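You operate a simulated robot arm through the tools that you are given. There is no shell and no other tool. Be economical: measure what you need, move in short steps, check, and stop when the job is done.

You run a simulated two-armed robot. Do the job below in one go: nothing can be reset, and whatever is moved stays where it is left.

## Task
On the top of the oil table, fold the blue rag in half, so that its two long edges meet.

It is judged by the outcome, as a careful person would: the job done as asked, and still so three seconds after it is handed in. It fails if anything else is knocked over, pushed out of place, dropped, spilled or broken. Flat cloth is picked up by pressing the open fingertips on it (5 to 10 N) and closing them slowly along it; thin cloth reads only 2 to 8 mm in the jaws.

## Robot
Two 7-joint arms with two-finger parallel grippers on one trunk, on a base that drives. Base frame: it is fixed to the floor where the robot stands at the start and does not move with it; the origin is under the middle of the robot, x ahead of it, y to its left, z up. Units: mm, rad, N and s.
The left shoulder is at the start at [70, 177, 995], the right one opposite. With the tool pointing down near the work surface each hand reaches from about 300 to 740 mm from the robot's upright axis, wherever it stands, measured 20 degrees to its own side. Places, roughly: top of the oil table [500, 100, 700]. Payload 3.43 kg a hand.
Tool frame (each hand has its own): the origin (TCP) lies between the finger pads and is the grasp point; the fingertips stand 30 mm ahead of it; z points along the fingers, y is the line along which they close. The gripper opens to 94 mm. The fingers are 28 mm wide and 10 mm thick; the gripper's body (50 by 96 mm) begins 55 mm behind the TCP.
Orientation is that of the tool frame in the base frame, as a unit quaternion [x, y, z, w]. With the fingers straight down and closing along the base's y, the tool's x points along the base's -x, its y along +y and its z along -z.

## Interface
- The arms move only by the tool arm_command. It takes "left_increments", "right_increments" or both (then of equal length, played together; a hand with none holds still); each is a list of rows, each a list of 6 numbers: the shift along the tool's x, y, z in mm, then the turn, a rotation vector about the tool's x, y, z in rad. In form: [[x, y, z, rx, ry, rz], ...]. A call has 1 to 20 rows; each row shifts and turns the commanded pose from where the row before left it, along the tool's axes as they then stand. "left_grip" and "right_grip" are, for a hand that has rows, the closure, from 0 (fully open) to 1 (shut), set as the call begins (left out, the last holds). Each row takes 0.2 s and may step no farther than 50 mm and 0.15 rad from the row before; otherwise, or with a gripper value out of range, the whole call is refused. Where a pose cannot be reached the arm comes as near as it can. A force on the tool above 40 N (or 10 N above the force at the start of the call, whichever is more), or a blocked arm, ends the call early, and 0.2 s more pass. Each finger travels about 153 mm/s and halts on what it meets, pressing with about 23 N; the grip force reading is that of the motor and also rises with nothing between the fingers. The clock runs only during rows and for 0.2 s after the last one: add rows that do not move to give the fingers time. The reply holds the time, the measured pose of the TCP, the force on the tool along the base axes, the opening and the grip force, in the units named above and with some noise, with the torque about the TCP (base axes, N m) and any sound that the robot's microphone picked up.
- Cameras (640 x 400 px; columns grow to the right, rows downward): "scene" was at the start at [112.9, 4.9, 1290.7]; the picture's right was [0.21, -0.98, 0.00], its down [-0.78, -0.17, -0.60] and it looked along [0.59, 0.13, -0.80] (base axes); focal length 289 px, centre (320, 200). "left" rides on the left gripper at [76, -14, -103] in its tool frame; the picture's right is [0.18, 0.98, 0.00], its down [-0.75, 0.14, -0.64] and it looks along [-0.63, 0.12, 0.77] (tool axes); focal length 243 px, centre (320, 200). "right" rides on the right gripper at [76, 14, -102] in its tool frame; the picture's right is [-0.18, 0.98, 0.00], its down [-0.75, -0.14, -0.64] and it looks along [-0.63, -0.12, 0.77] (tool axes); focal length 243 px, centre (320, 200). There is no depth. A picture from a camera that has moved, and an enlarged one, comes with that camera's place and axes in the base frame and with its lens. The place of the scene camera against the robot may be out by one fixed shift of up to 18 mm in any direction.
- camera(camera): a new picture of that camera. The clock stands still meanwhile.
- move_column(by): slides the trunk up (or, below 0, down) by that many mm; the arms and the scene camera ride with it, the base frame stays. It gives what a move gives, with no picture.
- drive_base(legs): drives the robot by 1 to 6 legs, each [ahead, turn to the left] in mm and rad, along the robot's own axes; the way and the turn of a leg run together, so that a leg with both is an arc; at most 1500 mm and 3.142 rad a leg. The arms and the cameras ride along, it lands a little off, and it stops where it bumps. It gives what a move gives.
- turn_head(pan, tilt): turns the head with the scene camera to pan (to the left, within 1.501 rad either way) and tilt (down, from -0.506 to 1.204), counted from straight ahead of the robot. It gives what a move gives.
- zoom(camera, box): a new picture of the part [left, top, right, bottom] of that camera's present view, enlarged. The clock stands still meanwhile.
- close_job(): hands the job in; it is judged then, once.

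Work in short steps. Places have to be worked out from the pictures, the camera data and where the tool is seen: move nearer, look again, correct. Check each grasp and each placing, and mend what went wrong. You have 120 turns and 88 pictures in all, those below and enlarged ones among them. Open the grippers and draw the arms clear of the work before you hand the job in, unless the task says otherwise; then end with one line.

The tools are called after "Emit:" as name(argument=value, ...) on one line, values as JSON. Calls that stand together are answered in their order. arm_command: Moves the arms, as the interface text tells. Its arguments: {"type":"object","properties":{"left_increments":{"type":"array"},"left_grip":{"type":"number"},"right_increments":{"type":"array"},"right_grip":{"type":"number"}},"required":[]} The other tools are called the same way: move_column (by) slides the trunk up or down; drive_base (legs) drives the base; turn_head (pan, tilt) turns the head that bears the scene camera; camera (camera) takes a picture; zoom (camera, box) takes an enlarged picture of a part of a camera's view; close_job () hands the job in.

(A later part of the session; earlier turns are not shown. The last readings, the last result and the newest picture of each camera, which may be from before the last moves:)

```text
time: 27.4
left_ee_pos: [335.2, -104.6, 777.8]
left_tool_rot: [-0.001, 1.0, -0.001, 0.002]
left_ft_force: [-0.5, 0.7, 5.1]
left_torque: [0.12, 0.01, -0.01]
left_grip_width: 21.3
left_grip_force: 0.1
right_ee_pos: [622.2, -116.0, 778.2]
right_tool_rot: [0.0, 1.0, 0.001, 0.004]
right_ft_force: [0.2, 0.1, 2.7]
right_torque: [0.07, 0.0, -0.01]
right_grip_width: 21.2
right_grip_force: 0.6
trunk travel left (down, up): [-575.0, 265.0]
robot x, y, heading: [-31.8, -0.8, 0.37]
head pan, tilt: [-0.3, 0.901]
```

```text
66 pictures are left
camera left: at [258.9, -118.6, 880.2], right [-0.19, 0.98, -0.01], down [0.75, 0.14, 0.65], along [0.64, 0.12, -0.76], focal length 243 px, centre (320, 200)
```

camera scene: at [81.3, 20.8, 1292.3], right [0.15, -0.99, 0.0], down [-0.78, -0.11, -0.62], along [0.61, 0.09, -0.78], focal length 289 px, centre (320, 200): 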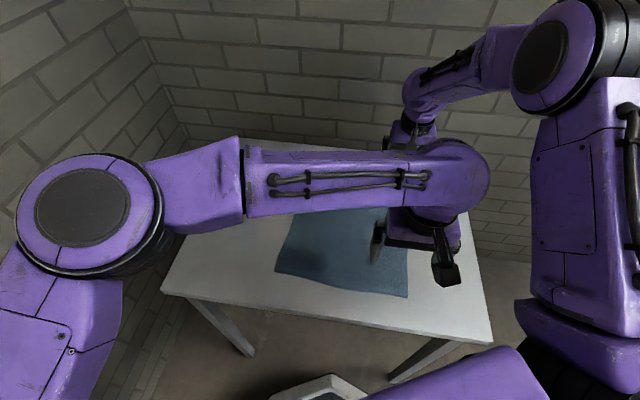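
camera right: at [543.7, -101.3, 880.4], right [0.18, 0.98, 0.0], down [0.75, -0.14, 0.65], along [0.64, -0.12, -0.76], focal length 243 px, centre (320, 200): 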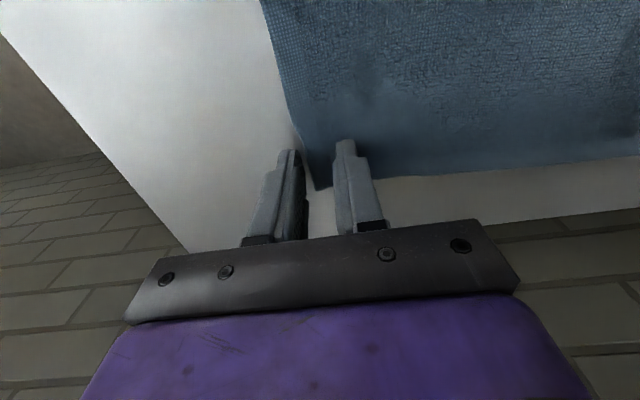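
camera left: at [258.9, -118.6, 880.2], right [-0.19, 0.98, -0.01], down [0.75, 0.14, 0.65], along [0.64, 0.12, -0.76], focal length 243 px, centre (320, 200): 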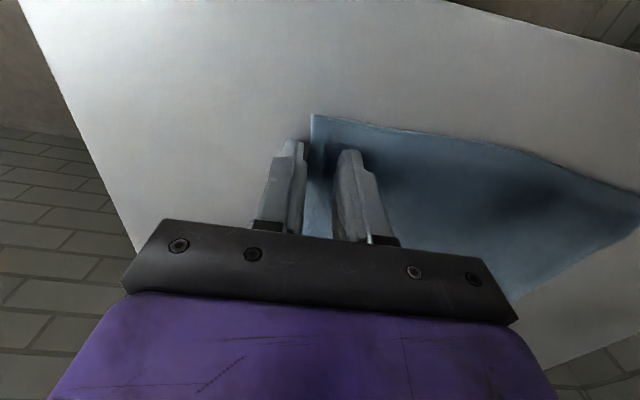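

The edge slid neatly up to the outer finger, but the load is on the inner fingers only. I'll tilt slightly to seat the outer fingers, press a bit more, and finish closing.

Emit:
arm_command(right_increments=[[0, 0, 0.8, -0.02, 0, 0], [0, 0, 0, 0, 0, 0]], left_increments=[[0, 0, 0.3, -0.02, 0, 0], [0, 0, 0, 0, 0, 0]])

Emit:
arm_command(right_increments=[[0, 0, 0, 0, 0, 0]], right_grip=0.83, left_increments=[[0, 0, 0, 0, 0, 0]], left_grip=0.83)

Emit:
arm_command(right_increments=[[0, 0, 0, 0, 0, 0]], right_grip=0.88, left_increments=[[0, 0, 0, 0, 0, 0]], left_grip=0.88)

Emit:
arm_command(right_increments=[[0, 0, 0, 0, 0, 0]], right_grip=0.93, left_increments=[[0, 0, 0, 0, 0, 0]], left_grip=0.93)

Emit:
arm_command(right_increments=[[0, 0, 0, 0, 0, 0], [0, 0, 0, 0, 0, 0]], right_grip=1.0, left_increments=[[0, 0, 0, 0, 0, 0], [0, 0, 0, 0, 0, 0]], left_grip=1.0)

Emit:
camera(camera="right")

Emit:
camera(camera="left")

```text
time: 28.0
left_ee_pos: [336.0, -104.2, 778.2]
left_tool_rot: [-0.002, 1.0, 0.008, 0.004]
left_ft_force: [-0.9, 0.2, 5.1]
left_torque: [0.06, 0.03, 0.01]
left_grip_width: 20.3
left_grip_force: 0.0
right_ee_pos: [623.0, -116.7, 778.2]
right_tool_rot: [0.0, 1.0, 0.01, 0.004]
right_ft_force: [-0.1, 0.0, 3.7]
right_torque: [0.08, -0.02, -0.01]
right_grip_width: 20.8
right_grip_force: 0.0
trunk travel left (down, up): [-575.0, 265.0]
robot x, y, heading: [-30.7, -0.0, 0.364]
head pan, tilt: [-0.3, 0.901]
```

```text
time: 28.4
left_ee_pos: [335.4, -103.0, 777.6]
left_tool_rot: [-0.001, 1.0, 0.008, 0.004]
left_ft_force: [0.4, -0.8, 4.1]
left_torque: [0.07, 0.02, 0.01]
left_grip_width: 15.9
left_grip_force: 0.0
right_ee_pos: [622.8, -116.2, 779.2]
right_tool_rot: [0.0, 1.0, 0.011, 0.004]
right_ft_force: [0.1, -0.1, 5.2]
right_torque: [0.06, -0.01, 0.01]
right_grip_width: 16.0
right_grip_force: 0.0
trunk travel left (down, up): [-575.0, 265.0]
robot x, y, heading: [-29.6, -2.7, 0.368]
head pan, tilt: [-0.3, 0.901]
```

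```text
time: 28.8
left_ee_pos: [335.9, -105.0, 778.1]
left_tool_rot: [-0.001, 1.0, 0.007, 0.003]
left_ft_force: [0.6, 0.0, 4.5]
left_torque: [0.05, -0.02, -0.01]
left_grip_width: 11.3
left_grip_force: 0.1
right_ee_pos: [622.2, -116.3, 777.1]
right_tool_rot: [0.0, 1.0, 0.011, 0.004]
right_ft_force: [0.2, -0.1, 5.3]
right_torque: [0.05, -0.02, 0.04]
right_grip_width: 11.1
right_grip_force: 0.0
trunk travel left (down, up): [-575.0, 265.0]
robot x, y, heading: [-28.2, -1.0, 0.367]
head pan, tilt: [-0.3, 0.901]
```

```text
time: 29.2
left_ee_pos: [336.0, -105.4, 777.9]
left_tool_rot: [-0.001, 1.0, 0.008, 0.004]
left_ft_force: [0.2, 0.4, 4.7]
left_torque: [0.02, -0.03, -0.01]
left_grip_width: 7.7
left_grip_force: 0.8
right_ee_pos: [621.8, -115.4, 778.4]
right_tool_rot: [0.0, 1.0, 0.01, 0.004]
right_ft_force: [-0.5, -1.9, 5.6]
right_torque: [0.08, 0.01, 0.0]
right_grip_width: 8.1
right_grip_force: 1.0
trunk travel left (down, up): [-575.0, 265.0]
robot x, y, heading: [-30.3, -0.2, 0.369]
head pan, tilt: [-0.3, 0.901]
```

```text
time: 29.8
left_ee_pos: [336.0, -104.3, 777.3]
left_tool_rot: [-0.001, 1.0, 0.008, 0.004]
left_ft_force: [0.1, 0.6, 5.1]
left_torque: [0.09, 0.0, -0.04]
left_grip_width: 4.2
left_grip_force: 23.0
right_ee_pos: [621.7, -115.7, 777.4]
right_tool_rot: [0.0, 1.0, 0.01, 0.005]
right_ft_force: [-0.3, 0.5, 4.8]
right_torque: [0.07, -0.02, -0.01]
right_grip_width: 4.0
right_grip_force: 22.6
trunk travel left (down, up): [-575.0, 265.0]
robot x, y, heading: [-27.7, -0.9, 0.37]
head pan, tilt: [-0.3, 0.901]
```

```text
65 pictures are left
camera right: at [543.5, -103.1, 880.0], right [0.18, 0.98, 0.02], down [0.75, -0.15, 0.64], along [0.64, -0.1, -0.76], focal length 243 px, centre (320, 200)
```

right: 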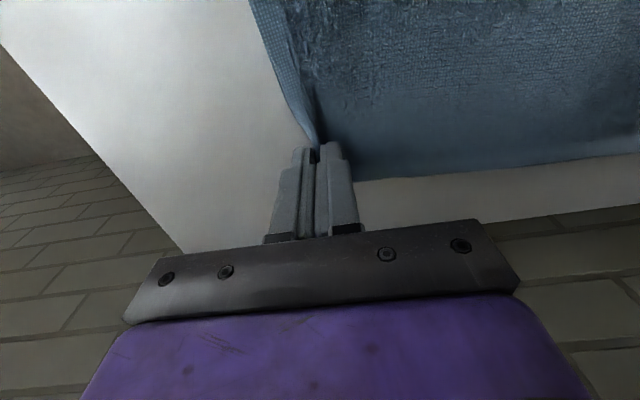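

```text
64 pictures are left
camera left: at [258.8, -120.3, 879.7], right [-0.19, 0.98, 0.01], down [0.75, 0.13, 0.65], along [0.64, 0.13, -0.76], focal length 243 px, centre (320, 200)
```

left: 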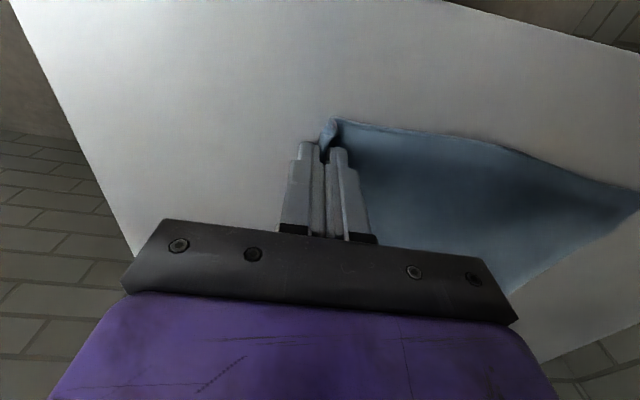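

Both jaws read about 4 mm with the edge itself held. I'll lift in the start of the arc and check the hold.

Emit:
arm_command(right_increments=[[0, 1, -10, 0.02, 0, 0], [0, 2, -10, 0, 0, 0], [0, 3, -11, 0, 0, 0], [0, 4, -11, 0, 0, 0], [0, 7, -11, 0, 0, 0], [0, 8, -12, 0, 0, 0], [0, 0, 0, 0, 0, 0]], left_increments=[[0, 1, -10, 0.02, 0, 0], [0, 2, -10, 0, 0, 0], [0, 3, -11, 0, 0, 0], [0, 4, -11, 0, 0, 0], [0, 7, -11, 0, 0, 0], [0, 8, -12, 0, 0, 0], [0, 0, 0, 0, 0, 0]])

Emit:
camera(camera="right")

Emit:
camera(camera="left")

```text
time: 31.4
left_ee_pos: [336.1, -79.2, 843.6]
left_tool_rot: [0.0, 1.0, -0.002, 0.003]
left_ft_force: [0.1, 0.1, 0.2]
left_torque: [0.0, 0.03, 0.01]
left_grip_width: 4.3
left_grip_force: 23.1
right_ee_pos: [622.6, -91.7, 840.8]
right_tool_rot: [0.0, 1.0, 0.0, 0.003]
right_ft_force: [0.3, -0.2, -0.2]
right_torque: [0.03, -0.01, 0.01]
right_grip_width: 4.2
right_grip_force: 23.4
trunk travel left (down, up): [-575.0, 265.0]
robot x, y, heading: [-34.3, -0.5, 0.374]
head pan, tilt: [-0.3, 0.901]
```

```text
63 pictures are left
camera right: at [544.4, -76.3, 943.9], right [0.18, 0.98, 0.0], down [0.75, -0.14, 0.65], along [0.64, -0.12, -0.76], focal length 243 px, centre (320, 200)
```

right: 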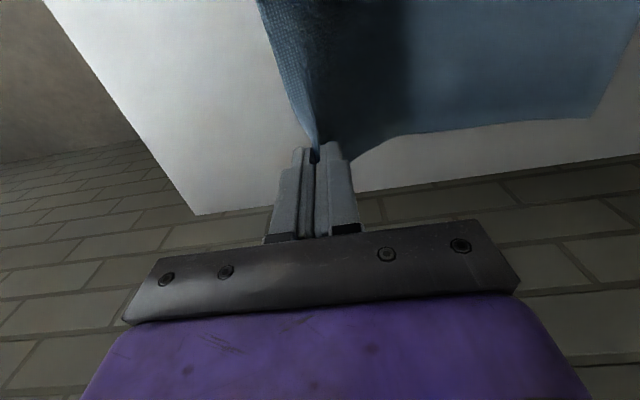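

```text
62 pictures are left
camera left: at [259.3, -94.1, 944.9], right [-0.19, 0.98, 0.0], down [0.75, 0.14, 0.64], along [0.63, 0.12, -0.76], focal length 243 px, centre (320, 200)
```

left: 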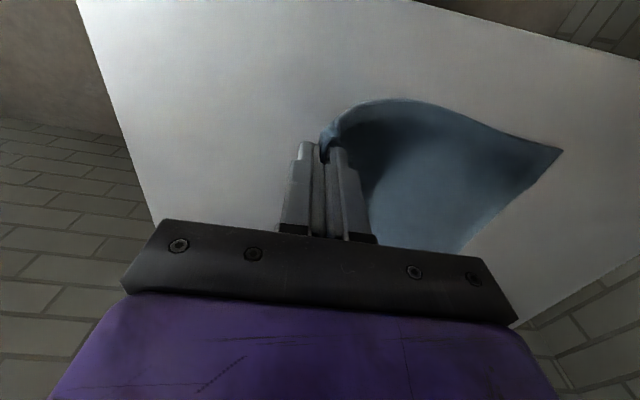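

Both ends hold, and the left edge now reads about y≈142 near and y≈130 far. I'll continue the arc over the midline.

Emit:
arm_command(right_increments=[[0, 10, -9, 0, 0, 0], [0, 10, -9, 0, 0, 0], [0, 13, -8, 0, 0, 0], [0, 14, -6, 0, 0, 0], [0, 15, -5, 0, 0, 0], [0, 15, -4, 0, 0, 0], [0, 15, -2, 0, 0, 0], [0, 15, -1, 0, 0, 0], [0, 16, 2, 0, 0, 0], [0, 16, 4, 0, 0, 0], [0, 15, 5, 0, 0, 0], [0, 15, 7, 0, 0, 0], [0, 0, 0, 0, 0, 0]], left_increments=[[0, 10, -9, 0, 0, 0], [0, 10, -9, 0, 0, 0], [0, 13, -8, 0, 0, 0], [0, 14, -6, 0, 0, 0], [0, 15, -5, 0, 0, 0], [0, 15, -4, 0, 0, 0], [0, 15, -2, 0, 0, 0], [0, 15, -1, 0, 0, 0], [0, 16, 2, 0, 0, 0], [0, 16, 4, 0, 0, 0], [0, 15, 5, 0, 0, 0], [0, 15, 7, 0, 0, 0], [0, 0, 0, 0, 0, 0]])

Emit:
camera(camera="right")

Emit:
camera(camera="left")

Emit:
camera(camera="scene")

```text
time: 34.2
left_ee_pos: [336.2, 90.3, 868.7]
left_tool_rot: [-0.001, 1.0, -0.001, 0.002]
left_ft_force: [0.8, 0.7, -0.3]
left_torque: [0.0, -0.05, 0.02]
left_grip_width: 4.2
left_grip_force: 22.4
right_ee_pos: [621.5, 78.8, 867.8]
right_tool_rot: [0.0, 1.0, 0.001, 0.004]
right_ft_force: [0.8, 0.8, -0.4]
right_torque: [0.01, 0.02, -0.05]
right_grip_width: 4.2
right_grip_force: 22.9
trunk travel left (down, up): [-575.0, 265.0]
robot x, y, heading: [-31.5, -0.6, 0.365]
head pan, tilt: [-0.3, 0.901]
```

```text
61 pictures are left
camera right: at [543.6, 92.4, 970.2], right [0.18, 0.98, 0.0], down [0.75, -0.14, 0.65], along [0.64, -0.12, -0.76], focal length 243 px, centre (320, 200)
```

right: 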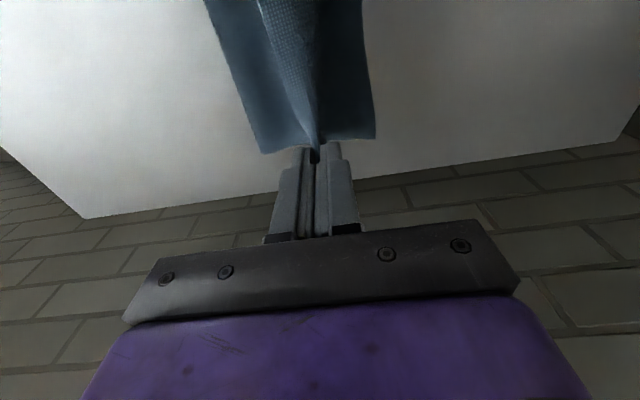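

```text
60 pictures are left
camera left: at [258.4, 74.9, 970.3], right [-0.19, 0.98, 0.0], down [0.75, 0.14, 0.65], along [0.64, 0.12, -0.76], focal length 243 px, centre (320, 200)
```

left: 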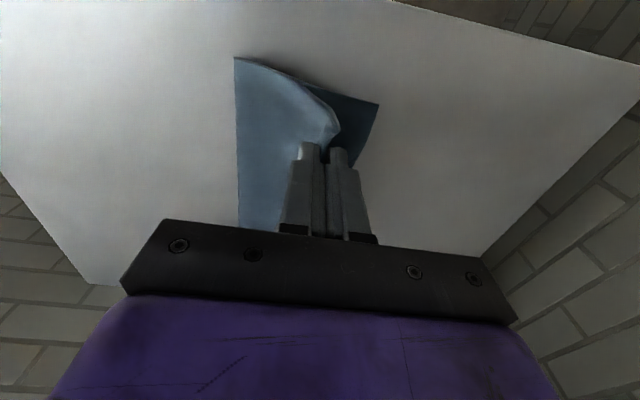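

```text
59 pictures are left
camera scene: at [82.4, 11.7, 1292.5], right [0.07, -1.0, 0.0], down [-0.78, -0.05, -0.62], along [0.62, 0.04, -0.78], focal length 289 px, centre (320, 200)
```

scene: 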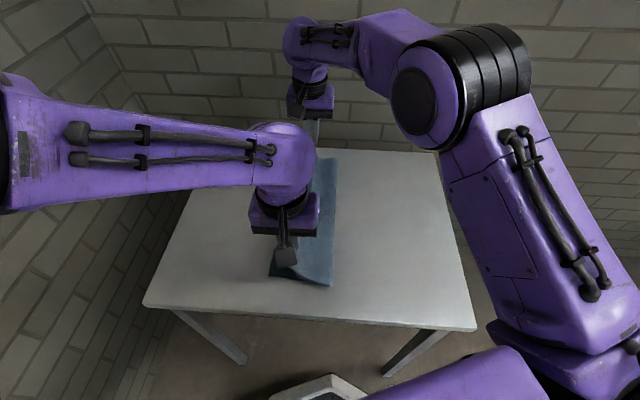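

The fold is forming well, with the fold line at y≈10–16 and the left edge at y≈140 near and 125 far. Next I'll come down with the pinch at about y=135 near and 122 far, just above the bottom layer.

Emit:
arm_command(right_increments=[[0, 10, 8, 0, 0, 0], [0, 9, 9, 0, 0, 0], [0, 8, 10, 0, 0, 0], [0, 6, 11, 0, 0, 0], [0, 4, 12, 0, 0, 0], [0, 4, 12, 0, 0, 0], [0, 2, 11, 0, 0, 0], [0, 0, 9, 0, 0, 0], [0, 0, 0, 0, 0, 0]], left_increments=[[0, 10, 8, 0, 0, 0], [0, 9, 9, 0, 0, 0], [0, 8, 10, 0, 0, 0], [0, 7, 11, 0, 0, 0], [0, 5, 12, 0, 0, 0], [0, 4, 12, 0, 0, 0], [0, 2, 11, 0, 0, 0], [0, 0, 9, 0, 0, 0], [0, 0, 0, 0, 0, 0]])

Emit:
camera(camera="right")

Emit:
camera(camera="left")

```text
time: 36.2
left_ee_pos: [335.2, 135.1, 786.5]
left_tool_rot: [0.0, 1.0, -0.002, 0.002]
left_ft_force: [-0.1, -0.1, 1.4]
left_torque: [0.02, -0.01, -0.01]
left_grip_width: 4.2
left_grip_force: 23.2
right_ee_pos: [620.8, 120.8, 785.6]
right_tool_rot: [0.001, 1.0, 0.001, 0.004]
right_ft_force: [0.1, -0.1, 1.3]
right_torque: [0.01, 0.02, -0.05]
right_grip_width: 3.8
right_grip_force: 23.1
trunk travel left (down, up): [-575.0, 265.0]
robot x, y, heading: [-28.6, -5.0, 0.364]
head pan, tilt: [-0.3, 0.901]
```

```text
58 pictures are left
camera right: at [543.6, 135.4, 887.8], right [0.18, 0.98, 0.0], down [0.75, -0.14, 0.65], along [0.64, -0.12, -0.76], focal length 243 px, centre (320, 200)
```

right: 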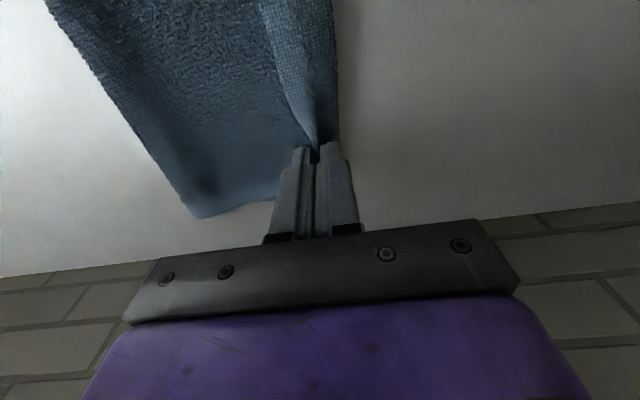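

```text
57 pictures are left
camera left: at [259.2, 119.9, 887.8], right [-0.19, 0.98, 0.0], down [0.75, 0.14, 0.65], along [0.64, 0.12, -0.76], focal length 243 px, centre (320, 200)
```

left: 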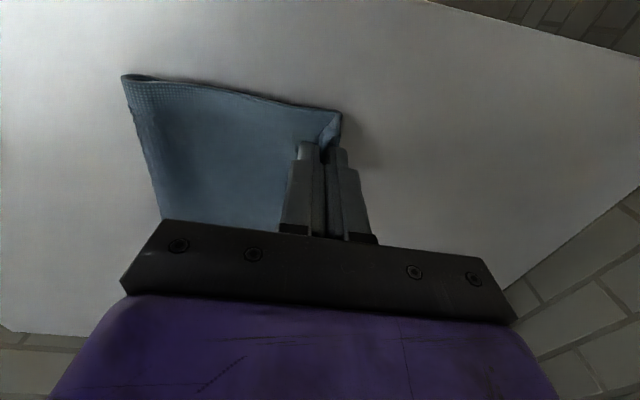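

The edges look nearly coincident. Before letting go, I'll zoom in on the edge between the hands.

Emit:
zoom(camera="right", box=[160, 0, 420, 220])

Emit:
zoom(camera="left", box=[100, 50, 420, 250])

Emit:
camera(camera="scene")

```text
1.82 times, centred on (290, 110) of right
camera zoom: at [543.6, 135.4, 887.8], right [0.18, 0.98, 0.0], down [0.75, -0.14, 0.65], along [0.64, -0.12, -0.76], focal length 441 px, centre (374, 364)
```

zoom: 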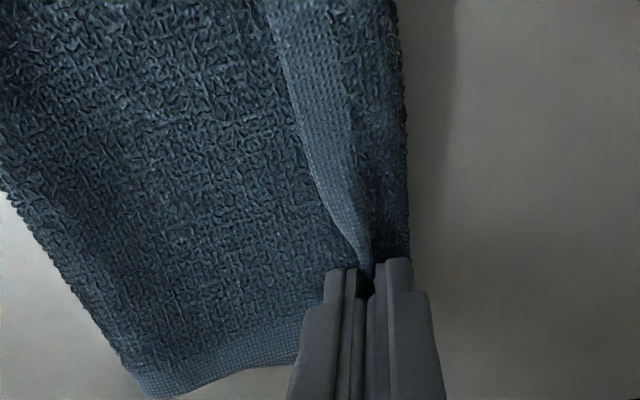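

```text
2.00 times, centred on (260, 150) of left
camera zoom: at [259.2, 119.9, 887.8], right [-0.19, 0.98, 0.0], down [0.75, 0.14, 0.65], along [0.64, 0.12, -0.76], focal length 485 px, centre (440, 300)
```

zoom: 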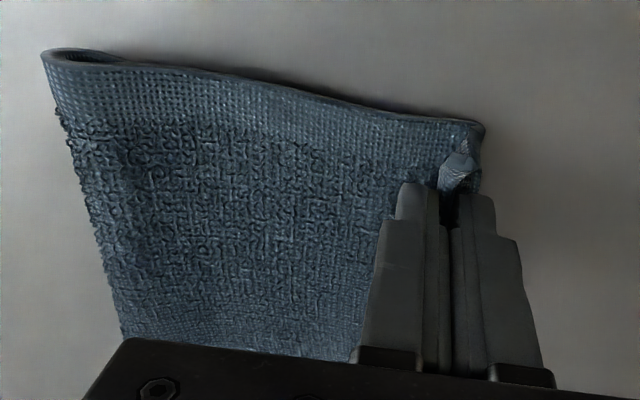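

```text
54 pictures are left
camera scene: at [82.3, 12.3, 1292.5], right [0.07, -1.0, 0.0], down [-0.78, -0.05, -0.62], along [0.62, 0.04, -0.78], focal length 289 px, centre (320, 200)
```

scene: 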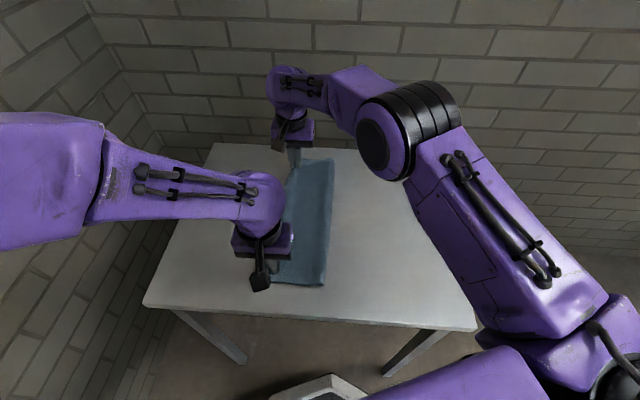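

The far end shows the woven border curled back as a small lip. I'll release both jaws gently, lift straight up, and see how the edge settles.

Emit:
arm_command(right_increments=[[0, 0, 0, 0, 0, 0], [0, 0, 0, 0, 0, 0]], right_grip=0.75, left_increments=[[0, 0, 0, 0, 0, 0], [0, 0, 0, 0, 0, 0]], left_grip=0.75)

Emit:
arm_command(right_increments=[[0, 0, -8, 0, 0, 0], [0, 0, -12, 0, 0, 0], [0, 0, -20, 0, 0, 0], [0, 0, -20, 0, 0, 0], [0, 0, 0, 0, 0, 0]], left_increments=[[0, 0, -8, 0, 0, 0], [0, 0, -12, 0, 0, 0], [0, 0, -20, 0, 0, 0], [0, 0, -20, 0, 0, 0], [0, 0, 0, 0, 0, 0]])

Emit:
camera(camera="right")

Emit:
camera(camera="left")

```text
time: 36.8
left_ee_pos: [336.7, 134.2, 786.8]
left_tool_rot: [-0.001, 1.0, -0.001, 0.002]
left_ft_force: [-0.2, 0.2, -0.1]
left_torque: [-0.03, -0.01, -0.01]
left_grip_width: 23.2
left_grip_force: 0.1
right_ee_pos: [621.0, 120.6, 786.4]
right_tool_rot: [-0.001, 1.0, 0.001, 0.003]
right_ft_force: [-0.1, -0.5, 1.1]
right_torque: [0.01, 0.0, 0.05]
right_grip_width: 23.5
right_grip_force: 0.1
trunk travel left (down, up): [-575.0, 265.0]
robot x, y, heading: [-31.0, 0.9, 0.368]
head pan, tilt: [-0.3, 0.901]
```

```text
time: 38.0
left_ee_pos: [336.2, 134.1, 846.0]
left_tool_rot: [-0.001, 1.0, -0.002, 0.002]
left_ft_force: [0.7, 0.0, 0.2]
left_torque: [0.01, 0.02, 0.0]
left_grip_width: 23.4
left_grip_force: 0.1
right_ee_pos: [621.2, 120.5, 846.8]
right_tool_rot: [0.0, 1.0, 0.001, 0.003]
right_ft_force: [0.4, 0.3, -0.2]
right_torque: [-0.04, -0.01, 0.01]
right_grip_width: 23.6
right_grip_force: 0.1
trunk travel left (down, up): [-575.0, 265.0]
robot x, y, heading: [-28.5, -3.1, 0.37]
head pan, tilt: [-0.3, 0.901]
```

```text
53 pictures are left
camera right: at [544.1, 135.0, 947.9], right [0.18, 0.98, 0.0], down [0.75, -0.14, 0.65], along [0.64, -0.12, -0.76], focal length 243 px, centre (320, 200)
```

right: 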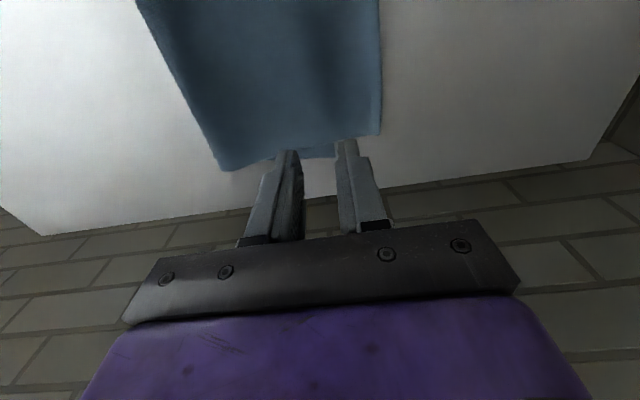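

```text
52 pictures are left
camera left: at [259.3, 119.9, 948.2], right [-0.19, 0.98, 0.0], down [0.75, 0.14, 0.64], along [0.63, 0.12, -0.76], focal length 243 px, centre (320, 200)
```

left: 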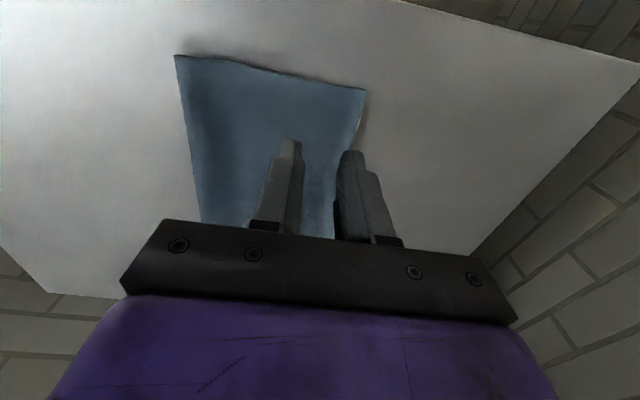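

The cloth unrolled by itself and lies flat. I'll draw the hands up and apart to see the whole fold.

Emit:
arm_command(right_increments=[[0, -20, -25, 0, 0, 0], [0, -40, -20, 0, 0, 0], [0, -45, 0, 0, 0, 0], [0, -45, 0, 0, 0, 0], [0, -45, 0, 0, 0, 0], [0, -45, 0, 0, 0, 0], [0, 0, 0, 0, 0, 0]], left_increments=[[0, 0, -30, 0, 0, 0], [0, 40, -20, 0, 0, 0], [0, 45, 0, 0, 0, 0], [0, 45, 0, 0, 0, 0], [0, 45, 0, 0, 0, 0], [0, 0, 0, 0, 0, 0], [0, 0, 0, 0, 0, 0]])

Emit:
camera(camera="scene")

Emit:
zoom(camera="scene", box=[240, 140, 360, 300])

```text
time: 39.6
left_ee_pos: [335.9, 311.4, 895.5]
left_tool_rot: [0.0, 1.0, -0.003, 0.003]
left_ft_force: [-0.3, 1.1, 0.0]
left_torque: [-0.02, -0.01, 0.01]
left_grip_width: 23.6
left_grip_force: 0.1
right_ee_pos: [622.3, -119.9, 892.8]
right_tool_rot: [0.0, 1.0, 0.0, 0.004]
right_ft_force: [-0.6, 0.3, 0.0]
right_torque: [0.0, 0.01, 0.03]
right_grip_width: 23.6
right_grip_force: 0.1
trunk travel left (down, up): [-575.0, 265.0]
robot x, y, heading: [-28.6, -2.7, 0.367]
head pan, tilt: [-0.3, 0.901]
```

```text
51 pictures are left
camera scene: at [82.7, 13.9, 1292.4], right [0.07, -1.0, 0.0], down [-0.78, -0.05, -0.62], along [0.62, 0.04, -0.78], focal length 289 px, centre (320, 200)
```

scene: 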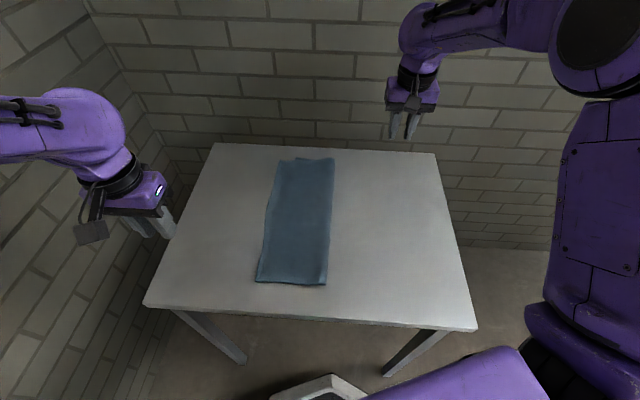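

```text
2.50 times, centred on (300, 220) of scene
camera zoom: at [82.7, 13.9, 1292.4], right [0.07, -1.0, 0.0], down [-0.78, -0.05, -0.62], along [0.62, 0.04, -0.78], focal length 722 px, centre (370, 150)
```

zoom: 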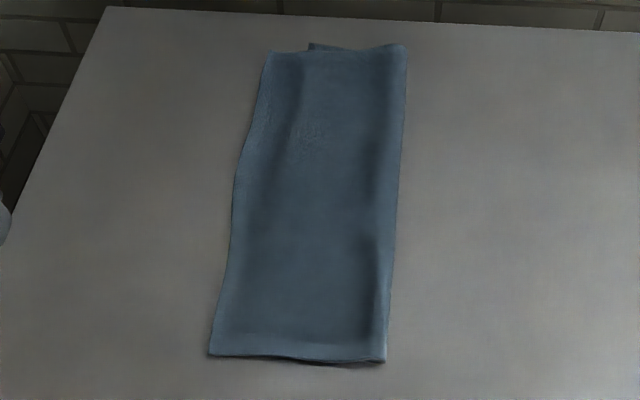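

From the wrist views before withdrawal, the top layer overhangs the bottom by about 24 mm near and 43 mm far (fold line at y≈20–25 instead of ≈5–10). That needs fixing: I'll regrip the overhanging top edge only, peel the fold back a little, and lay it down again. First I'll move over that edge with smaller openings.

Emit:
arm_command(right_increments=[[0, 48, 0, 0, 0, 0], [0, 48, 0, 0, 0, 0], [0, 48, 0, 0, 0, 0], [0, 48, 0, 0, 0, 0], [0, 48, 0, 0, 0, 0], [0, 45, 0, 0, 0, 0], [0, 5, 30, 0, 0, 0], [0, 0, 30, 0, 0, 0], [0, 0, 0, 0, 0, 0]], right_grip=0.66, left_increments=[[0, -35, 0, 0, 0, 0], [0, -35, 0, 0, 0, 0], [0, -35, 0, 0, 0, 0], [0, -35, 0, 0, 0, 0], [0, 0, 0, 0, 0, 0], [0, 0, 0, 0, 0, 0], [0, 0, 30, 0, 0, 0], [0, 0, 30, 0, 0, 0], [0, 0, 0, 0, 0, 0]], left_grip=0.66)

Emit:
zoom(camera="right", box=[120, 0, 440, 200])

Emit:
zoom(camera="left", box=[120, 30, 440, 230])

```text
time: 41.6
left_ee_pos: [334.3, 169.1, 836.4]
left_tool_rot: [-0.001, 1.0, -0.001, 0.003]
left_ft_force: [-0.7, 0.9, 0.3]
left_torque: [-0.01, -0.03, -0.02]
left_grip_width: 32.3
left_grip_force: 0.2
right_ee_pos: [620.6, 170.5, 831.1]
right_tool_rot: [0.0, 1.0, 0.001, 0.004]
right_ft_force: [-0.9, 0.1, 0.1]
right_torque: [0.0, 0.0, -0.01]
right_grip_width: 31.9
right_grip_force: 0.0
trunk travel left (down, up): [-575.0, 265.0]
robot x, y, heading: [-32.0, 3.4, 0.367]
head pan, tilt: [-0.3, 0.901]
```

```text
2.00 times, centred on (280, 100) of right
camera zoom: at [542.4, 184.9, 933.8], right [0.18, 0.98, 0.0], down [0.75, -0.14, 0.65], along [0.64, -0.12, -0.76], focal length 485 px, centre (400, 400)
```

zoom: 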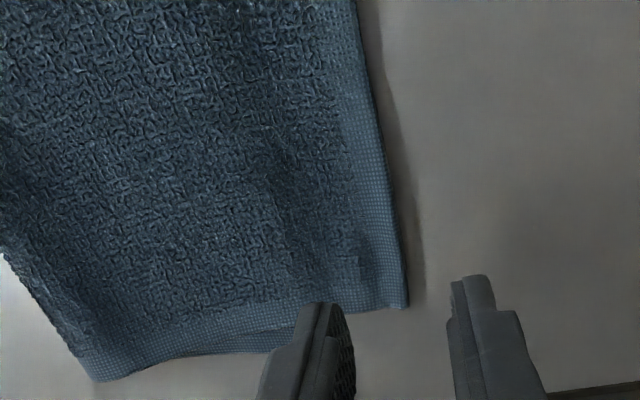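

```text
2.00 times, centred on (280, 130) of left
camera zoom: at [257.8, 154.9, 938.1], right [-0.19, 0.98, 0.0], down [0.75, 0.14, 0.65], along [0.64, 0.12, -0.76], focal length 485 px, centre (400, 340)
```

zoom: 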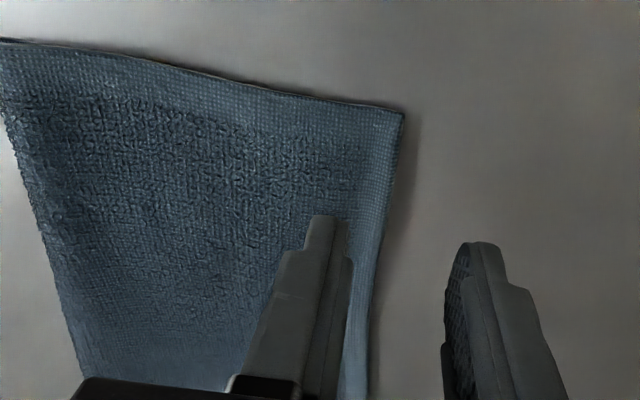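

The top edge is at y≈167 near and y≈170 far at the hand positions, so I only need trims of a few millimetres. Then both hands go down to just above contact.

Emit:
arm_command(right_increments=[[0, 2.5, 15, 0, 0, 0], [0, 0, 15, 0, 0, 0], [0, 0, 12, 0, 0, 0], [0, 0, 6, 0, 0, 0], [0, 0, 2, 0, 0, 0], [0, 0, 1, 0, 0, 0], [0, 0, 0, 0, 0, 0]], left_increments=[[0, 1, 17, 0, 0, 0], [0, 0, 17, 0, 0, 0], [0, 0, 12, 0, 0, 0], [0, 0, 6, 0, 0, 0], [0, 0, 3, 0, 0, 0], [0, 0, 1, 0, 0, 0], [0, 0, 0, 0, 0, 0]])

Emit:
zoom(camera="right", box=[120, 0, 440, 200])

Emit:
zoom(camera="left", box=[120, 30, 440, 230])

```text
time: 43.2
left_ee_pos: [336.1, 169.4, 779.7]
left_tool_rot: [-0.001, 1.0, -0.002, 0.002]
left_ft_force: [0.9, -0.2, 3.1]
left_torque: [-0.04, -0.06, 0.01]
left_grip_width: 31.9
left_grip_force: 0.3
right_ee_pos: [621.9, 172.4, 780.0]
right_tool_rot: [0.0, 1.0, 0.001, 0.002]
right_ft_force: [0.5, -0.1, -0.2]
right_torque: [0.0, 0.02, 0.0]
right_grip_width: 31.9
right_grip_force: 0.2
trunk travel left (down, up): [-575.0, 265.0]
robot x, y, heading: [-27.0, 2.0, 0.369]
head pan, tilt: [-0.3, 0.901]
```

```text
2.00 times, centred on (280, 100) of right
camera zoom: at [543.6, 187.4, 882.6], right [0.18, 0.98, 0.0], down [0.75, -0.14, 0.65], along [0.64, -0.12, -0.76], focal length 485 px, centre (400, 400)
```

zoom: 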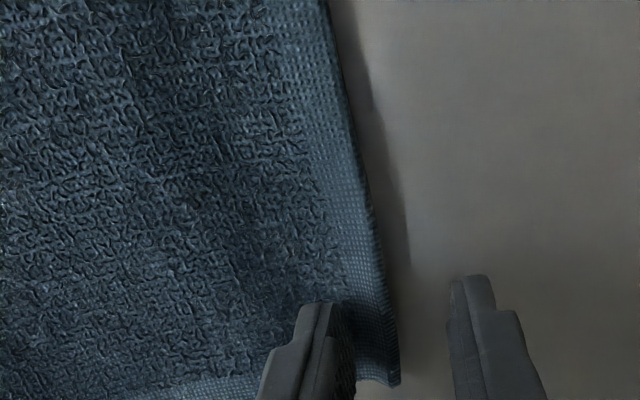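

```text
2.00 times, centred on (280, 130) of left
camera zoom: at [258.8, 155.8, 882.1], right [-0.19, 0.98, 0.0], down [0.75, 0.14, 0.65], along [0.64, 0.12, -0.76], focal length 485 px, centre (400, 340)
```

zoom: 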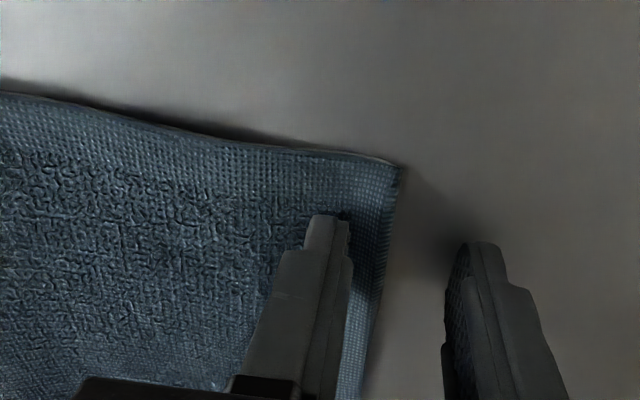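

Well placed. I'll press lightly, with a small tilt so the outer (+y) fingers seat too.

Emit:
arm_command(right_increments=[[0, 0, 1, 0.015, 0, 0], [0, 0, 0.8, 0, 0, 0], [0, 0, 0, 0, 0, 0]], left_increments=[[0, 0, 0.5, 0.015, 0, 0], [0, 0, 0.3, 0, 0, 0], [0, 0, 0, 0, 0, 0]])

```text
time: 44.0
left_ee_pos: [335.7, 170.6, 780.2]
left_tool_rot: [-0.001, 1.0, -0.009, 0.003]
left_ft_force: [0.5, -1.0, 4.3]
left_torque: [-0.07, 0.0, 0.0]
left_grip_width: 32.3
left_grip_force: 0.3
right_ee_pos: [622.4, 173.4, 779.7]
right_tool_rot: [0.0, 1.0, -0.007, 0.004]
right_ft_force: [1.0, 0.0, 0.9]
right_torque: [-0.06, -0.02, 0.0]
right_grip_width: 32.0
right_grip_force: 0.1
trunk travel left (down, up): [-575.0, 265.0]
robot x, y, heading: [-26.8, 1.2, 0.367]
head pan, tilt: [-0.3, 0.901]
```

Right is just touching. I'll add a bit there and a little on the left, then begin closing.

Emit:
arm_command(right_increments=[[0, 0, 0.7, 0, 0, 0], [0, 0, 0.5, 0, 0, 0], [0, 0, 0, 0, 0, 0]], left_increments=[[0, 0, 0.5, 0, 0, 0], [0, 0, 0, 0, 0, 0], [0, 0, 0, 0, 0, 0]])

Emit:
arm_command(right_increments=[[0, 0, 0, 0, 0, 0]], right_grip=0.73, left_increments=[[0, 0, 0, 0, 0, 0]], left_grip=0.73)

Emit:
arm_command(right_increments=[[0, 0, 0, 0, 0, 0]], right_grip=0.8, left_increments=[[0, 0, 0, 0, 0, 0]], left_grip=0.8)

Emit:
zoom(camera="right", box=[120, 0, 440, 200])

Emit:
zoom(camera="left", box=[120, 30, 440, 230])

```text
time: 44.8
left_ee_pos: [335.4, 170.5, 778.9]
left_tool_rot: [-0.001, 1.0, -0.01, 0.005]
left_ft_force: [1.4, 0.0, 6.0]
left_torque: [-0.17, -0.05, 0.04]
left_grip_width: 31.9
left_grip_force: 0.1
right_ee_pos: [621.4, 172.5, 778.9]
right_tool_rot: [0.0, 1.0, -0.007, 0.004]
right_ft_force: [-0.7, 0.1, 3.3]
right_torque: [-0.08, -0.02, -0.01]
right_grip_width: 32.0
right_grip_force: 0.0
trunk travel left (down, up): [-575.0, 265.0]
robot x, y, heading: [-32.7, -2.2, 0.369]
head pan, tilt: [-0.3, 0.901]
```

```text
time: 45.2
left_ee_pos: [335.0, 170.3, 779.3]
left_tool_rot: [-0.001, 1.0, -0.01, 0.003]
left_ft_force: [1.5, -1.4, 5.9]
left_torque: [-0.19, 0.01, 0.04]
left_grip_width: 25.7
left_grip_force: 0.7
right_ee_pos: [621.4, 172.5, 779.4]
right_tool_rot: [0.0, 1.0, -0.007, 0.004]
right_ft_force: [0.5, 0.4, 2.8]
right_torque: [-0.09, -0.02, 0.04]
right_grip_width: 25.9
right_grip_force: 0.5
trunk travel left (down, up): [-575.0, 265.0]
robot x, y, heading: [-29.4, -0.4, 0.366]
head pan, tilt: [-0.3, 0.901]
```

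```text
time: 45.6
left_ee_pos: [335.5, 170.3, 780.0]
left_tool_rot: [-0.001, 1.0, -0.008, 0.003]
left_ft_force: [0.2, -0.2, 6.3]
left_torque: [-0.16, -0.05, 0.02]
left_grip_width: 19.3
left_grip_force: 0.3
right_ee_pos: [621.9, 173.9, 778.1]
right_tool_rot: [0.0, 1.0, -0.007, 0.004]
right_ft_force: [0.4, -0.5, 2.7]
right_torque: [-0.03, -0.05, -0.01]
right_grip_width: 18.9
right_grip_force: 0.1
trunk travel left (down, up): [-575.0, 265.0]
robot x, y, heading: [-32.3, 1.9, 0.369]
head pan, tilt: [-0.3, 0.901]
```

```text
2.00 times, centred on (280, 100) of right
camera zoom: at [543.3, 188.6, 880.0], right [0.18, 0.98, -0.01], down [0.75, -0.13, 0.65], along [0.64, -0.13, -0.76], focal length 485 px, centre (400, 400)
```

zoom: 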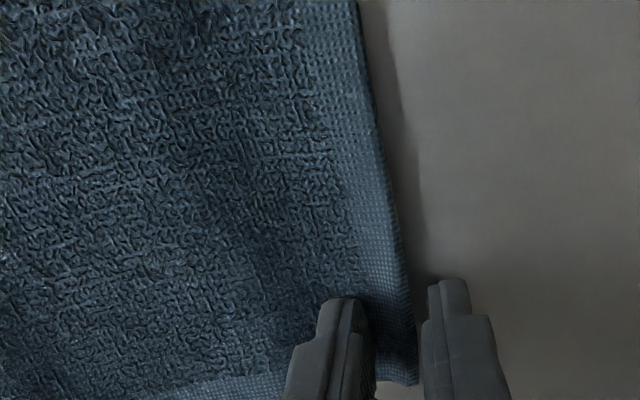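

```text
2.00 times, centred on (280, 130) of left
camera zoom: at [258.4, 157.2, 881.2], right [-0.19, 0.98, -0.02], down [0.75, 0.15, 0.64], along [0.64, 0.11, -0.76], focal length 485 px, centre (400, 340)
```

zoom: 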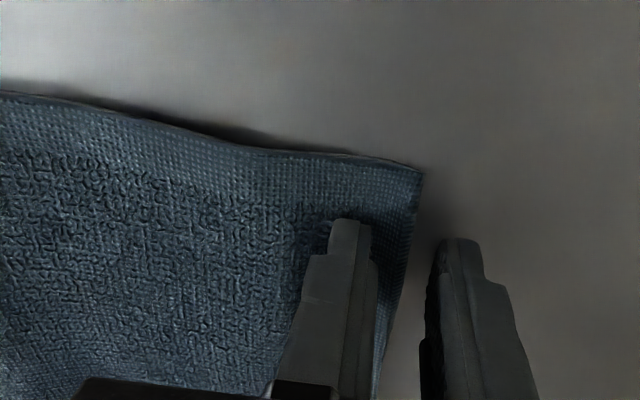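

The edge slides out as before. I'll finish closing slowly.

Emit:
arm_command(right_increments=[[0, 0, 0.7, 0, 0, 0]], right_grip=0.85, left_increments=[[0, 0, 0, 0, 0, 0]], left_grip=0.85)

Emit:
arm_command(right_increments=[[0, 0, 0, 0, 0, 0]], right_grip=0.9, left_increments=[[0, 0, 0, 0, 0, 0]], left_grip=0.9)

Emit:
arm_command(right_increments=[[0, 0, 0, 0, 0, 0]], right_grip=0.95, left_increments=[[0, 0, 0, 0, 0, 0]], left_grip=0.95)

Emit:
arm_command(right_increments=[[0, 0, 0, 0, 0, 0], [0, 0, 0, 0, 0, 0]], right_grip=1.0, left_increments=[[0, 0, 0, 0, 0, 0], [0, 0, 0, 0, 0, 0]], left_grip=1.0)

Emit:
arm_command(right_increments=[[0, 0, -8, -0.015, 0, 0], [0, -2, -10, 0, 0, 0], [0, -4, -12, 0, 0, 0], [0, -6, -12, 0, 0, 0], [0, 0, 0, 0, 0, 0]], left_increments=[[0, 0, -8, -0.015, 0, 0], [0, -2, -10, 0, 0, 0], [0, -4, -12, 0, 0, 0], [0, -6, -12, 0, 0, 0], [0, 0, 0, 0, 0, 0]])

Emit:
camera(camera="right")

Emit:
camera(camera="left")

```text
time: 46.0
left_ee_pos: [334.6, 170.7, 779.8]
left_tool_rot: [-0.001, 1.0, -0.009, 0.004]
left_ft_force: [-0.4, -1.6, 6.4]
left_torque: [-0.12, -0.02, 0.02]
left_grip_width: 14.9
left_grip_force: 1.0
right_ee_pos: [621.8, 172.8, 778.9]
right_tool_rot: [-0.001, 1.0, -0.006, 0.005]
right_ft_force: [-0.5, -0.7, 5.2]
right_torque: [-0.11, 0.03, -0.03]
right_grip_width: 14.6
right_grip_force: 0.2
trunk travel left (down, up): [-575.0, 265.0]
robot x, y, heading: [-31.3, 0.6, 0.367]
head pan, tilt: [-0.3, 0.901]
```

```text
time: 46.4
left_ee_pos: [335.6, 170.0, 779.3]
left_tool_rot: [0.0, 1.0, -0.01, 0.003]
left_ft_force: [-0.3, -1.3, 5.9]
left_torque: [-0.19, -0.01, -0.04]
left_grip_width: 10.4
left_grip_force: 0.9
right_ee_pos: [620.3, 173.6, 778.4]
right_tool_rot: [0.0, 1.0, -0.006, 0.004]
right_ft_force: [0.6, 0.8, 6.0]
right_torque: [-0.02, 0.01, 0.01]
right_grip_width: 9.0
right_grip_force: 0.1
trunk travel left (down, up): [-575.0, 265.0]
robot x, y, heading: [-28.0, 2.5, 0.366]
head pan, tilt: [-0.3, 0.901]
```

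```text
time: 46.8
left_ee_pos: [335.7, 170.0, 778.5]
left_tool_rot: [0.0, 1.0, -0.008, 0.004]
left_ft_force: [0.9, -0.1, 5.8]
left_torque: [-0.05, -0.01, 0.02]
left_grip_width: 5.3
left_grip_force: 0.3
right_ee_pos: [621.1, 174.2, 778.8]
right_tool_rot: [0.0, 1.0, -0.005, 0.004]
right_ft_force: [0.1, 0.8, 5.4]
right_torque: [-0.06, 0.01, 0.02]
right_grip_width: 5.2
right_grip_force: 0.2
trunk travel left (down, up): [-575.0, 265.0]
robot x, y, heading: [-33.3, -0.9, 0.365]
head pan, tilt: [-0.3, 0.901]
```

```text
time: 47.4
left_ee_pos: [334.9, 169.9, 779.8]
left_tool_rot: [0.0, 1.0, -0.008, 0.004]
left_ft_force: [-0.3, -0.5, 6.5]
left_torque: [-0.08, 0.0, -0.01]
left_grip_width: 2.5
left_grip_force: 24.1
right_ee_pos: [621.1, 172.0, 778.5]
right_tool_rot: [0.0, 1.0, -0.006, 0.004]
right_ft_force: [-0.3, -1.0, 6.5]
right_torque: [-0.03, -0.01, 0.02]
right_grip_width: 2.8
right_grip_force: 23.4
trunk travel left (down, up): [-575.0, 265.0]
robot x, y, heading: [-29.2, 2.1, 0.37]
head pan, tilt: [-0.3, 0.901]
```

```text
time: 48.6
left_ee_pos: [335.3, 157.7, 821.6]
left_tool_rot: [-0.002, 1.0, -0.002, 0.003]
left_ft_force: [1.0, -0.6, -0.5]
left_torque: [0.02, 0.06, -0.01]
left_grip_width: 2.7
left_grip_force: 22.7
right_ee_pos: [620.4, 160.9, 818.5]
right_tool_rot: [-0.001, 1.0, 0.0, 0.003]
right_ft_force: [-1.0, -0.4, 0.4]
right_torque: [-0.02, -0.03, 0.01]
right_grip_width: 2.6
right_grip_force: 23.3
trunk travel left (down, up): [-575.0, 265.0]
robot x, y, heading: [-32.1, 2.9, 0.367]
head pan, tilt: [-0.3, 0.901]
```

```text
43 pictures are left
camera right: at [543.7, 176.1, 920.5], right [0.18, 0.98, 0.0], down [0.75, -0.14, 0.65], along [0.64, -0.12, -0.76], focal length 243 px, centre (320, 200)
```

right: 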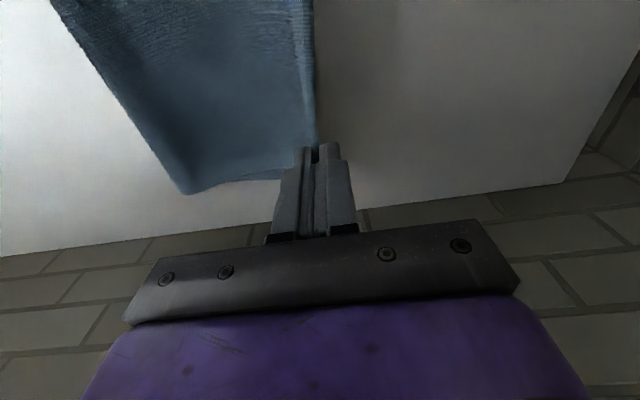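

```text
42 pictures are left
camera left: at [259.0, 144.5, 922.7], right [-0.19, 0.98, 0.0], down [0.75, 0.14, 0.65], along [0.63, 0.12, -0.76], focal length 243 px, centre (320, 200)
```

left: 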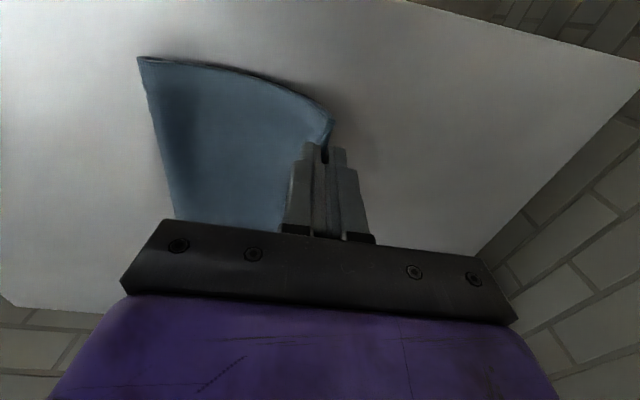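

Both hold just the top edge. I'll peel the top layer back past the desired crease.

Emit:
arm_command(right_increments=[[0, -8, -14, 0, 0, 0], [0, -13, -14, 0, 0, 0], [0, -16, -12, 0, 0, 0], [0, -17, -10, 0, 0, 0], [0, -18, -8, 0, 0, 0], [0, -19, -6, 0, 0, 0], [0, -19, -4, 0, 0, 0], [0, -19, -2, 0, 0, 0], [0, -19, 0, 0, 0, 0], [0, -19, 2, 0, 0, 0], [0, -19, 3, 0, 0, 0], [0, 0, 0, 0, 0, 0]], left_increments=[[0, -8, -12, 0, 0, 0], [0, -12, -13, 0, 0, 0], [0, -15, -12, 0, 0, 0], [0, -16, -10, 0, 0, 0], [0, -17, -8, 0, 0, 0], [0, -18, -6, 0, 0, 0], [0, -18, -4, 0, 0, 0], [0, -18, -2, 0, 0, 0], [0, -18, 0, 0, 0, 0], [0, -18, 2, 0, 0, 0], [0, -18, 3, 0, 0, 0], [0, 0, 0, 0, 0, 0]])

Emit:
camera(camera="right")

Emit:
camera(camera="left")

```text
time: 51.4
left_ee_pos: [345.7, -15.2, 915.9]
left_tool_rot: [-0.012, 0.999, -0.032, 0.021]
left_ft_force: [0.8, -0.5, -0.4]
left_torque: [0.04, -0.02, -0.05]
left_grip_width: 2.6
left_grip_force: 23.1
right_ee_pos: [621.8, -24.9, 883.3]
right_tool_rot: [-0.001, 1.0, 0.0, 0.004]
right_ft_force: [0.1, -0.8, 0.3]
right_torque: [0.01, 0.01, 0.05]
right_grip_width: 2.5
right_grip_force: 22.7
trunk travel left (down, up): [-575.0, 265.0]
robot x, y, heading: [-31.0, -0.4, 0.371]
head pan, tilt: [-0.3, 0.901]
stopped in row 12 (left hand): the arm was blocked; the commanded pose is now the measured one
```

```text
41 pictures are left
camera right: at [542.8, -10.7, 985.4], right [0.18, 0.98, 0.0], down [0.75, -0.14, 0.65], along [0.64, -0.12, -0.76], focal length 243 px, centre (320, 200)
```

right: 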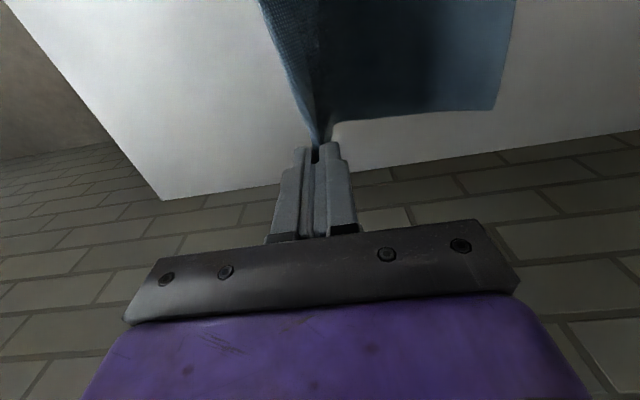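

```text
40 pictures are left
camera left: at [264.3, -24.8, 1014.9], right [-0.21, 0.98, -0.07], down [0.72, 0.2, 0.66], along [0.66, 0.09, -0.74], focal length 243 px, centre (320, 200)
```

left: 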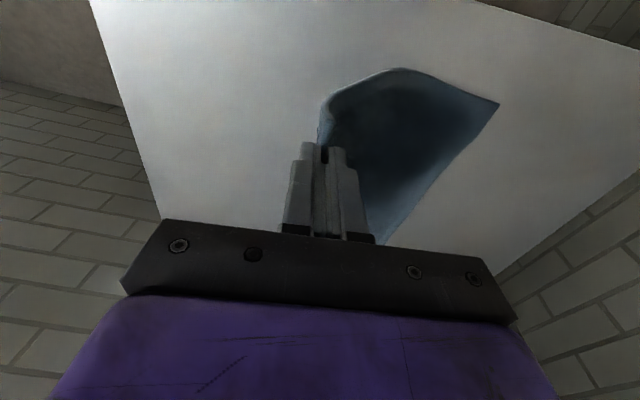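

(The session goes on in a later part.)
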